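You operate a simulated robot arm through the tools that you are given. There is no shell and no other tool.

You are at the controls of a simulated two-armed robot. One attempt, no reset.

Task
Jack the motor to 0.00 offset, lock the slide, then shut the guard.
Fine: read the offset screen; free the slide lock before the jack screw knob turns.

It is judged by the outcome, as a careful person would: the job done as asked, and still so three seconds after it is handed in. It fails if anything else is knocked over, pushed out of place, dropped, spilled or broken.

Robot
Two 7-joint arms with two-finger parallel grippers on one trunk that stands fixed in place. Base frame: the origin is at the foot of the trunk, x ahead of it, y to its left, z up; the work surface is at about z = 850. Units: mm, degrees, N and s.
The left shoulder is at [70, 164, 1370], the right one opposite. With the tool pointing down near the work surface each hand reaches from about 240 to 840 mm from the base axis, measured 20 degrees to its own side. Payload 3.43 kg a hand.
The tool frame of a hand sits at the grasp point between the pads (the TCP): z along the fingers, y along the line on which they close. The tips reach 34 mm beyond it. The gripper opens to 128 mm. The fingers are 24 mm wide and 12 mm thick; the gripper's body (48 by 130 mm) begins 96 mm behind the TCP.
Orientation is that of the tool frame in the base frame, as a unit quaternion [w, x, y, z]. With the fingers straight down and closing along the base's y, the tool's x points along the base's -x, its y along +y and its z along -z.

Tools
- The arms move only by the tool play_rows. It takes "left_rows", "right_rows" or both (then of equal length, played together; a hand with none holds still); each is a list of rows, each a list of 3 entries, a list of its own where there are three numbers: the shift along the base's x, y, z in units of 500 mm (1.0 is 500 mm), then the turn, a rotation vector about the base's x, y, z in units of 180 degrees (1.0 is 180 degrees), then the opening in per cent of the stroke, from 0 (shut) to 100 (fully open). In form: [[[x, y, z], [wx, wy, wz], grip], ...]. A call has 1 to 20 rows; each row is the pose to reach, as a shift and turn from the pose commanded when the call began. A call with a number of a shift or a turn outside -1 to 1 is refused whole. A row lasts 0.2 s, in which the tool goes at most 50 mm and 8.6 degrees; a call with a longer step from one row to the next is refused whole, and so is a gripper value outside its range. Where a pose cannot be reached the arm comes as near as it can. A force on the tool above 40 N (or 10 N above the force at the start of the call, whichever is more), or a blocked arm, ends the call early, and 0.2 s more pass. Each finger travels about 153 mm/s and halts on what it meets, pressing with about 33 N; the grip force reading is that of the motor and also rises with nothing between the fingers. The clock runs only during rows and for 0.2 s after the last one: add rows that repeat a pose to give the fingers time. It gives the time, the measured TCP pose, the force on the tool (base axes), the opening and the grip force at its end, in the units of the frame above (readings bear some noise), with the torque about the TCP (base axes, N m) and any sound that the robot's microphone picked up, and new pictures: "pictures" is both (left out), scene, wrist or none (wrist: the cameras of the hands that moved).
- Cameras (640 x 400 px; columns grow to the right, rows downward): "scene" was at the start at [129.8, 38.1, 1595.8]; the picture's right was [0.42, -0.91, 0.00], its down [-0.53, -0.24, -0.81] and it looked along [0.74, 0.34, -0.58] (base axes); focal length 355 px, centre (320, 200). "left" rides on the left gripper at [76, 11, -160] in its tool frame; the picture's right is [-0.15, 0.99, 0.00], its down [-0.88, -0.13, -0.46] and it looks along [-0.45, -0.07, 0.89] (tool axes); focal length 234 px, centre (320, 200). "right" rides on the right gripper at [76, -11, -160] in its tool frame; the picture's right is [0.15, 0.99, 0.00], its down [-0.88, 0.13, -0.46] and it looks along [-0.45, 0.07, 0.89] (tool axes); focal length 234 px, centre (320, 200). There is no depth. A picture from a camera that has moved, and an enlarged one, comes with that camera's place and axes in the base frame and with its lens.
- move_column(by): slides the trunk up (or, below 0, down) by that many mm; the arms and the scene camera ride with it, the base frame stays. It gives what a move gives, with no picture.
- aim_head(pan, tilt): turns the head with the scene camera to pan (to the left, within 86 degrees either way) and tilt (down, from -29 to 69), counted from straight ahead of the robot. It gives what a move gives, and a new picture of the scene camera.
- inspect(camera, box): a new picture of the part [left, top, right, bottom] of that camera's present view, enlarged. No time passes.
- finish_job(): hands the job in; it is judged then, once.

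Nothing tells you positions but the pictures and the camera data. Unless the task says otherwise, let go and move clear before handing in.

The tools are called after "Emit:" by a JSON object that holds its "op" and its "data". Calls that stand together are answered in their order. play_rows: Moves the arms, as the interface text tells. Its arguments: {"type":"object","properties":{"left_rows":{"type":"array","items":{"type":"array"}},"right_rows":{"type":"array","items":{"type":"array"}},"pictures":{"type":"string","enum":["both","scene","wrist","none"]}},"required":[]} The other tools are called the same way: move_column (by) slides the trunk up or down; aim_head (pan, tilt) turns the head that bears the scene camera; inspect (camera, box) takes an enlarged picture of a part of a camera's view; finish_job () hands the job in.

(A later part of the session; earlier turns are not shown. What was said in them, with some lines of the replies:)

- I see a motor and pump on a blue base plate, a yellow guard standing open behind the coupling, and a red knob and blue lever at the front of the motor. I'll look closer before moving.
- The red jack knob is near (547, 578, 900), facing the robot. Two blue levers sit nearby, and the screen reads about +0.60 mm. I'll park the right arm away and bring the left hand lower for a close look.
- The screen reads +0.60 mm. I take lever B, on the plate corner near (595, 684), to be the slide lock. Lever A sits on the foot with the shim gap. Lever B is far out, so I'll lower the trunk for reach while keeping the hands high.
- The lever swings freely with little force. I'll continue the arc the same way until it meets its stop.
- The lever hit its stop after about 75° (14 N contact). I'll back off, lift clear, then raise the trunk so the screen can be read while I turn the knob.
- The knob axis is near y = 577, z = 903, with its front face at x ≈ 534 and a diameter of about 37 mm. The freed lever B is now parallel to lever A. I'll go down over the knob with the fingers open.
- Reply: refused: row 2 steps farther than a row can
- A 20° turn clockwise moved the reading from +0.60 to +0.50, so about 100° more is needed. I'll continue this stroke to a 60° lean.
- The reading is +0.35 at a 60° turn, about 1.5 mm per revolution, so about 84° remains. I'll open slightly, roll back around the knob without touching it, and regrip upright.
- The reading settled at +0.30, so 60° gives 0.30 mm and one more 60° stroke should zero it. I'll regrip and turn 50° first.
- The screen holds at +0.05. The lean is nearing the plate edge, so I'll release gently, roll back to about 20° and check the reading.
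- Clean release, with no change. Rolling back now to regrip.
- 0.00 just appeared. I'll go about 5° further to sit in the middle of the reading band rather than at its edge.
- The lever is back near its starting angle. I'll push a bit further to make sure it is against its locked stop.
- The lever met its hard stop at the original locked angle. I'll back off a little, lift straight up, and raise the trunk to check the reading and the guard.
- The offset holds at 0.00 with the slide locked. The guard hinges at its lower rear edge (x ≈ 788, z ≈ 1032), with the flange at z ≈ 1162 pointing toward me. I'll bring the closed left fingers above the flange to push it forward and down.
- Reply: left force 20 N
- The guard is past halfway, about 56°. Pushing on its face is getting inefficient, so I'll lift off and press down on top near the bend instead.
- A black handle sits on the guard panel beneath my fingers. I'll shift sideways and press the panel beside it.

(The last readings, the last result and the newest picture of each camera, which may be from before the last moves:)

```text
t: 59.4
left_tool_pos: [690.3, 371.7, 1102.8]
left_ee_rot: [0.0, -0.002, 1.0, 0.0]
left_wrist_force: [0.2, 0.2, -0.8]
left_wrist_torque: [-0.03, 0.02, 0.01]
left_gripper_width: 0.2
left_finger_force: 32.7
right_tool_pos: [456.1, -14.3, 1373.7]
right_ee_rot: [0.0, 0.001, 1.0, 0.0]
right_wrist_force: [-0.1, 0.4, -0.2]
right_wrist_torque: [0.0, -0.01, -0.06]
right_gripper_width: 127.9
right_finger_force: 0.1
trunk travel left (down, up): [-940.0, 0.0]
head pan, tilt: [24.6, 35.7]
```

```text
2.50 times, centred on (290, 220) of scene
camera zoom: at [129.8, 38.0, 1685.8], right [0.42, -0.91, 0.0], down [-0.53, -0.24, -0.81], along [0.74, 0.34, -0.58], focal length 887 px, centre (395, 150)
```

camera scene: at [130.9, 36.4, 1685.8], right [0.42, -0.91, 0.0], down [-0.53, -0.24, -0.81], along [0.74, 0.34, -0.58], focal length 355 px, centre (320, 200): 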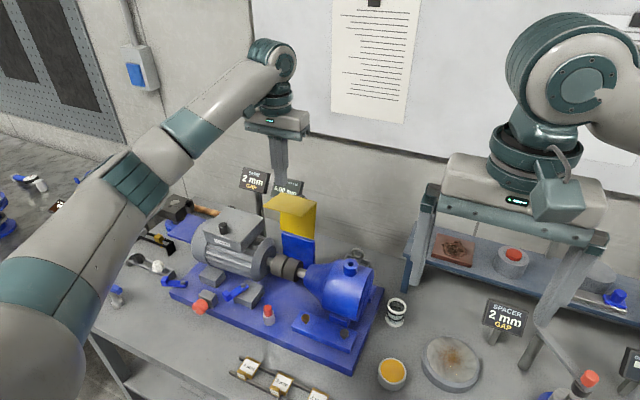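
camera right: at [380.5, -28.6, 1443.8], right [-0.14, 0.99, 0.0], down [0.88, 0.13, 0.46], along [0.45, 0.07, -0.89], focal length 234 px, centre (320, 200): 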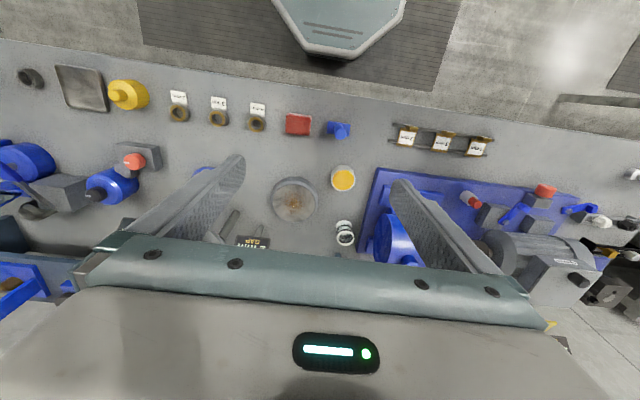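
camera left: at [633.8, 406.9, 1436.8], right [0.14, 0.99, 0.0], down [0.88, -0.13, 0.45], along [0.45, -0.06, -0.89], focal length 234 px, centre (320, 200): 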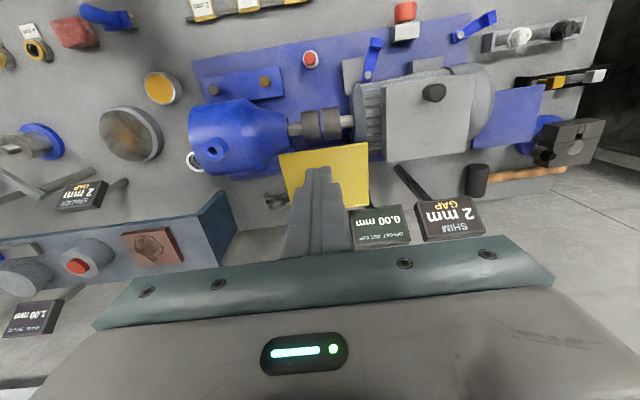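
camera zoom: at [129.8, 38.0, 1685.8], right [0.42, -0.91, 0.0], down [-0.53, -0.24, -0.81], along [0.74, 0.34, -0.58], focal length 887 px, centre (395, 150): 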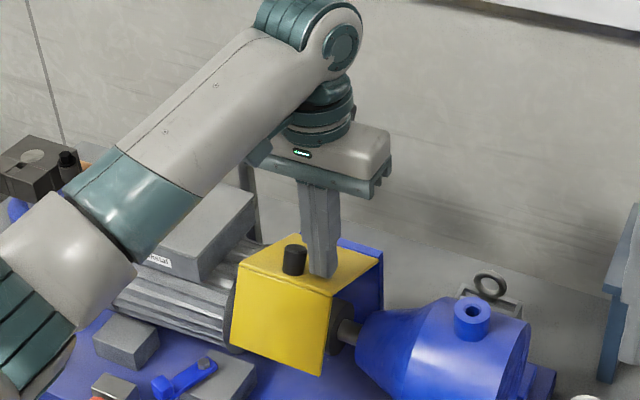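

Emit:
{"op": "play_rows", "data": {"left_rows": [[[-0.003, 0, -0.013], [0, 0, 0], 0], [[-0.006, 0, -0.026], [0, 0, 0], 0], [[-0.008, 0, -0.038], [0, 0, 0], 0], [[-0.009, 0, -0.05], [0, 0, 0], 0], [[-0.01, 0, -0.062], [0, 0, 0], 0]], "pictures": "none"}}

Emit:
{"op": "inspect", "data": {"camera": "left", "box": [160, 100, 480, 300]}}

Emit:
{"op": "inspect", "data": {"camera": "scene", "box": [200, 140, 380, 300]}}

```text
t: 60.6
left_tool_pos: [685.0, 371.0, 1072.2]
left_ee_rot: [0.0, -0.001, 1.0, 0.0]
left_wrist_force: [0.4, -0.3, 0.8]
left_wrist_torque: [-0.02, 0.03, 0.02]
left_gripper_width: 0.0
left_finger_force: 33.8
right_tool_pos: [457.2, -16.0, 1374.2]
right_ee_rot: [0.0, 0.001, 1.0, 0.0]
right_wrist_force: [-0.6, -0.5, -0.5]
right_wrist_torque: [0.02, 0.01, 0.01]
right_gripper_width: 127.9
right_finger_force: 0.0
trunk travel left (down, up): [-940.0, 0.0]
head pan, tilt: [24.6, 35.7]
```

```text
2.00 times, centred on (320, 200) of left
camera zoom: at [610.0, 381.8, 1231.6], right [0.14, 0.99, 0.0], down [0.88, -0.13, 0.46], along [0.45, -0.07, -0.89], focal length 468 px, centre (320, 200)
```

zoom: 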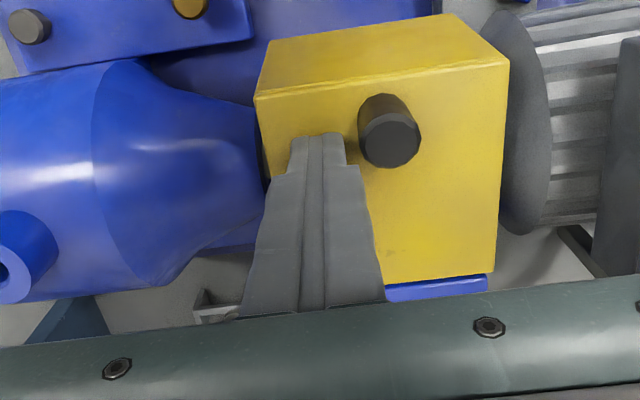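

```text
2.50 times, centred on (290, 220) of scene
camera zoom: at [129.9, 38.0, 1685.8], right [0.42, -0.91, 0.0], down [-0.53, -0.24, -0.81], along [0.74, 0.34, -0.58], focal length 887 px, centre (395, 150)
```

zoom: 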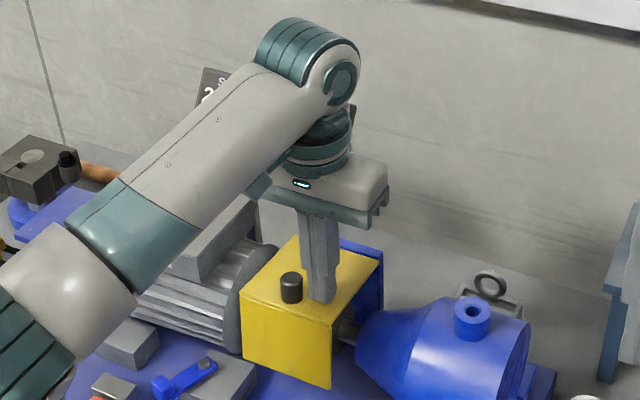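

Emit:
{"op": "play_rows", "data": {"left_rows": [[[0, 0, -0.008], [0, 0, 0], 0], [[0, 0, -0.016], [0, 0, 0], 0], [[0, 0, -0.022], [0, 0, 0], 0]], "pictures": "none"}}

Emit:
{"op": "inspect", "data": {"camera": "left", "box": [160, 100, 480, 300]}}

Emit:
{"op": "inspect", "data": {"camera": "scene", "box": [240, 220, 340, 300]}}

```text
t: 61.4
left_tool_pos: [684.3, 371.1, 1060.9]
left_ee_rot: [0.0, -0.002, 1.0, 0.0]
left_wrist_force: [0.5, -0.6, -0.3]
left_wrist_torque: [0.01, 0.0, 0.03]
left_gripper_width: 0.0
left_finger_force: 33.5
right_tool_pos: [456.0, -16.0, 1374.2]
right_ee_rot: [0.0, 0.001, 1.0, 0.0]
right_wrist_force: [0.7, 0.0, -0.1]
right_wrist_torque: [-0.01, 0.0, 0.0]
right_gripper_width: 128.0
right_finger_force: 0.0
trunk travel left (down, up): [-940.0, 0.0]
head pan, tilt: [24.6, 35.7]
```

```text
2.00 times, centred on (320, 200) of left
camera zoom: at [610.0, 381.6, 1220.6], right [0.14, 0.99, 0.0], down [0.88, -0.13, 0.46], along [0.45, -0.06, -0.89], focal length 468 px, centre (320, 200)
```

zoom: 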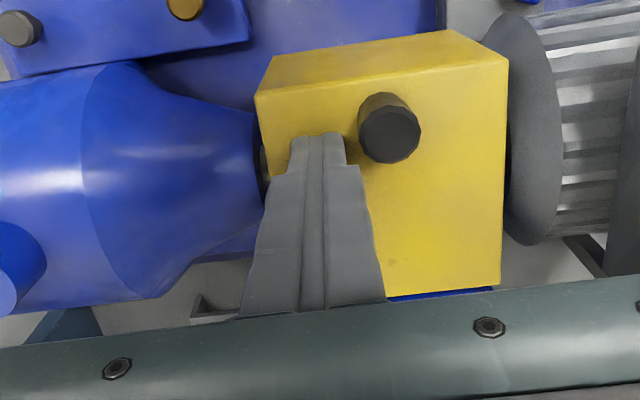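

```text
5.00 times, centred on (290, 260) of scene
camera zoom: at [129.7, 37.9, 1685.9], right [0.42, -0.91, 0.0], down [-0.53, -0.24, -0.81], along [0.74, 0.34, -0.58], focal length 1775 px, centre (470, -100)
```

zoom: 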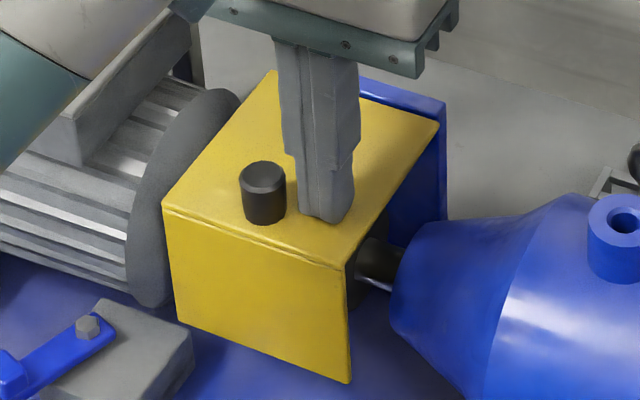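

Emit:
{"op": "play_rows", "data": {"left_rows": [[[0, 0, -0.008], [0, 0, 0], 0], [[0, 0, -0.016], [0, 0, 0], 0], [[0, 0, -0.02], [0, 0, 0], 0]], "pictures": "none"}}

Emit:
{"op": "inspect", "data": {"camera": "scene", "box": [240, 220, 340, 300]}}

```text
t: 62.1
left_tool_pos: [684.3, 371.8, 1061.8]
left_ee_rot: [0.007, -0.001, 1.0, 0.0]
left_wrist_force: [-11.0, -1.8, 20.4]
left_wrist_torque: [-0.09, 0.67, 0.0]
left_gripper_width: 0.0
left_finger_force: 32.7
right_tool_pos: [452.6, -16.7, 1375.2]
right_ee_rot: [0.001, 0.001, 1.0, 0.001]
right_wrist_force: [-0.7, -0.3, 0.1]
right_wrist_torque: [0.0, 0.01, 0.0]
right_gripper_width: 127.9
right_finger_force: 0.0
trunk travel left (down, up): [-940.0, 0.0]
head pan, tilt: [24.6, 35.7]
stopped in row 3 (left hand): the force on the tool passed its limit at 43 N (the readings are from after the stop); the commanded pose is now the measured one
```

```text
5.00 times, centred on (290, 260) of scene
camera zoom: at [124.8, 36.3, 1686.2], right [0.42, -0.91, 0.0], down [-0.53, -0.24, -0.81], along [0.74, 0.34, -0.58], focal length 1775 px, centre (470, -100)
```

zoom: 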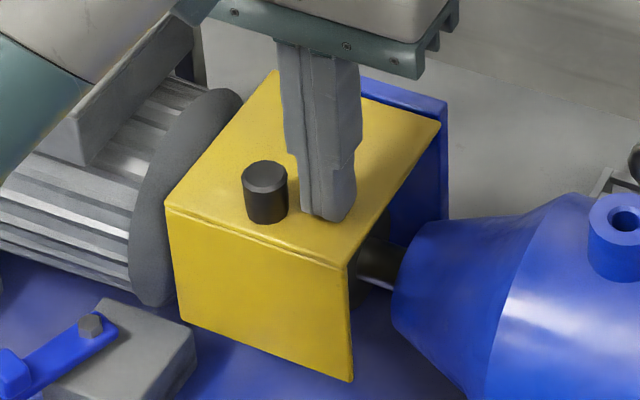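

The guard is firmly against its stop. I'll lift off and move clear, then verify everything.

Emit:
{"op": "play_rows", "data": {"left_rows": [[[0, 0, 0.02], [0, 0, 0], 0], [[0, 0, 0.1], [0, 0, 0], 0], [[0, 0, 0.2], [0, 0, 0], 0], [[0, 0, 0.3], [0, 0, 0], 0], [[-0.04, 0.06, 0.36], [0, 0, 0], 0], [[-0.08, 0.14, 0.38], [0, 0, 0], 0], [[-0.13, 0.22, 0.38], [0, 0, 0], 0], [[-0.18, 0.3, 0.38], [0, 0, 0], 10], [[-0.24, 0.37, 0.38], [0, 0, 0], 20]]}}

Emit:
{"op": "inspect", "data": {"camera": "scene", "box": [240, 150, 340, 222]}}

Emit:
{"op": "inspect", "data": {"camera": "scene", "box": [150, 200, 390, 340]}}

Emit:
{"op": "inspect", "data": {"camera": "scene", "box": [240, 220, 340, 300]}}

```text
t: 64.1
left_tool_pos: [567.3, 559.3, 1247.4]
left_ee_rot: [0.006, -0.001, 1.0, 0.0]
left_wrist_force: [-0.3, 0.5, -0.8]
left_wrist_torque: [-0.03, -0.03, 0.02]
left_gripper_width: 25.7
left_finger_force: 0.0
right_tool_pos: [455.3, -13.7, 1375.2]
right_ee_rot: [0.0, 0.001, 1.0, -0.001]
right_wrist_force: [0.0, -0.2, 0.1]
right_wrist_torque: [0.01, -0.01, 0.0]
right_gripper_width: 128.1
right_finger_force: 0.1
trunk travel left (down, up): [-940.0, 0.0]
head pan, tilt: [24.6, 35.7]
camera scene: at [126.7, 40.0, 1686.1], right [0.42, -0.91, 0.0], down [-0.53, -0.24, -0.81], along [0.74, 0.34, -0.58], focal length 355 px, centre (320, 200)
camera left: at [489.7, 570.3, 1406.3], right [0.14, 0.99, 0.0], down [0.88, -0.13, 0.47], along [0.46, -0.07, -0.88], focal length 234 px, centre (320, 200)
```

scene: 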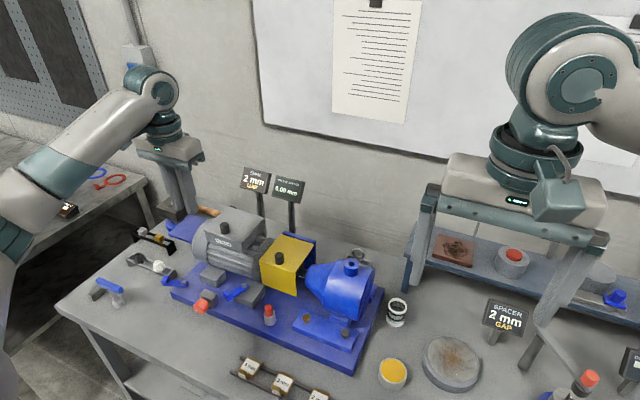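
left: 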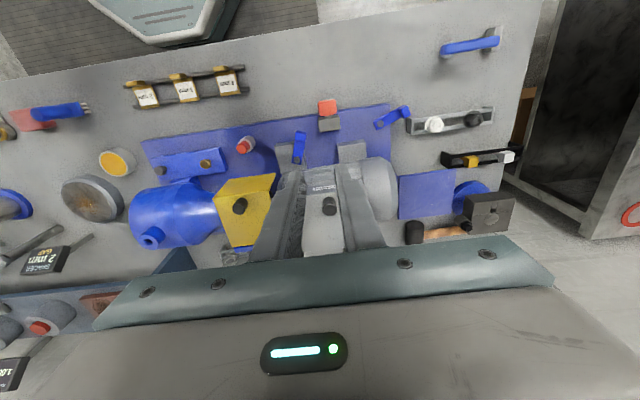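

```text
5.56 times, centred on (290, 186) of scene
camera zoom: at [126.7, 40.0, 1686.1], right [0.42, -0.91, 0.0], down [-0.53, -0.24, -0.81], along [0.74, 0.34, -0.58], focal length 1972 px, centre (487, 278)
```

zoom: 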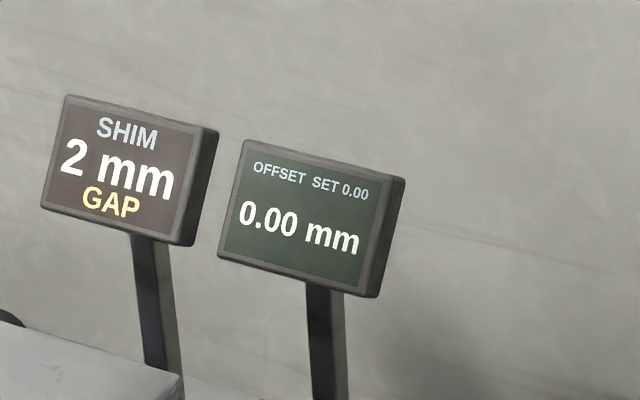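

```text
2.67 times, centred on (270, 270) of scene
camera zoom: at [126.7, 40.0, 1686.1], right [0.42, -0.91, 0.0], down [-0.53, -0.24, -0.81], along [0.74, 0.34, -0.58], focal length 946 px, centre (453, 13)
```

zoom: 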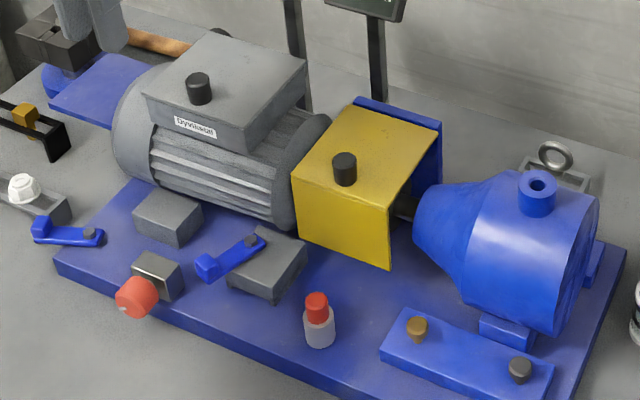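

```text
5.00 times, centred on (290, 260) of scene
camera zoom: at [126.7, 40.0, 1686.1], right [0.42, -0.91, 0.0], down [-0.53, -0.24, -0.81], along [0.74, 0.34, -0.58], focal length 1775 px, centre (470, -100)
```

zoom: 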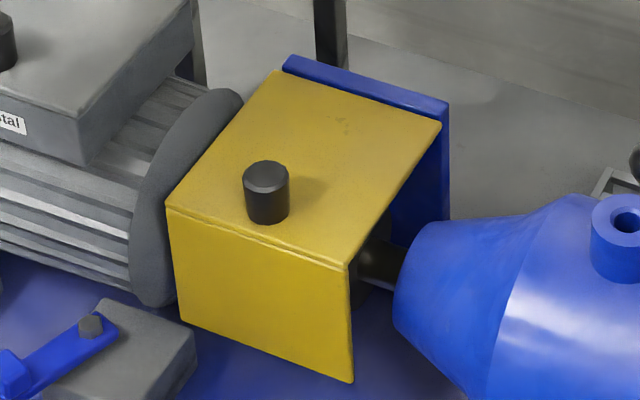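

The screen reads 0.00 mm, lever B is back at its locked stop, and the guard is fully down over the coupling. Both hands are clear, so I'm handing it in.

Emit:
{"op": "finish_job", "data": {}}

```text
The job is handed in.
```

The motor now reads 0.00 mm on the offset screen, the slide is locked, and the guard is shut over the coupling. I've handed the job in but haven't been told the verdict.

- **Offset:** I freed the slide lock, then turned the jack screw knob clockwise from +0.60 until the screen read 0.00. I took it about 5° past where 0.00 first appeared, so it isn't sitting at the edge of the reading. It still read 0.00 after locking the slide and shutting the guard.
- **Slide lock:** I used the blue lever on the left corner of the base plate; it isn't labelled. The knob turned once that lever was swung out. I then swung it back against its stop, at its starting angle.
- **Guard:** I pressed it down until it hit its stop. One brief push peaked at 43 N there and stopped the arm. The guard stayed closed after I let go.

In the last pictures nothing else looked knocked over or moved, and both hands were clear.
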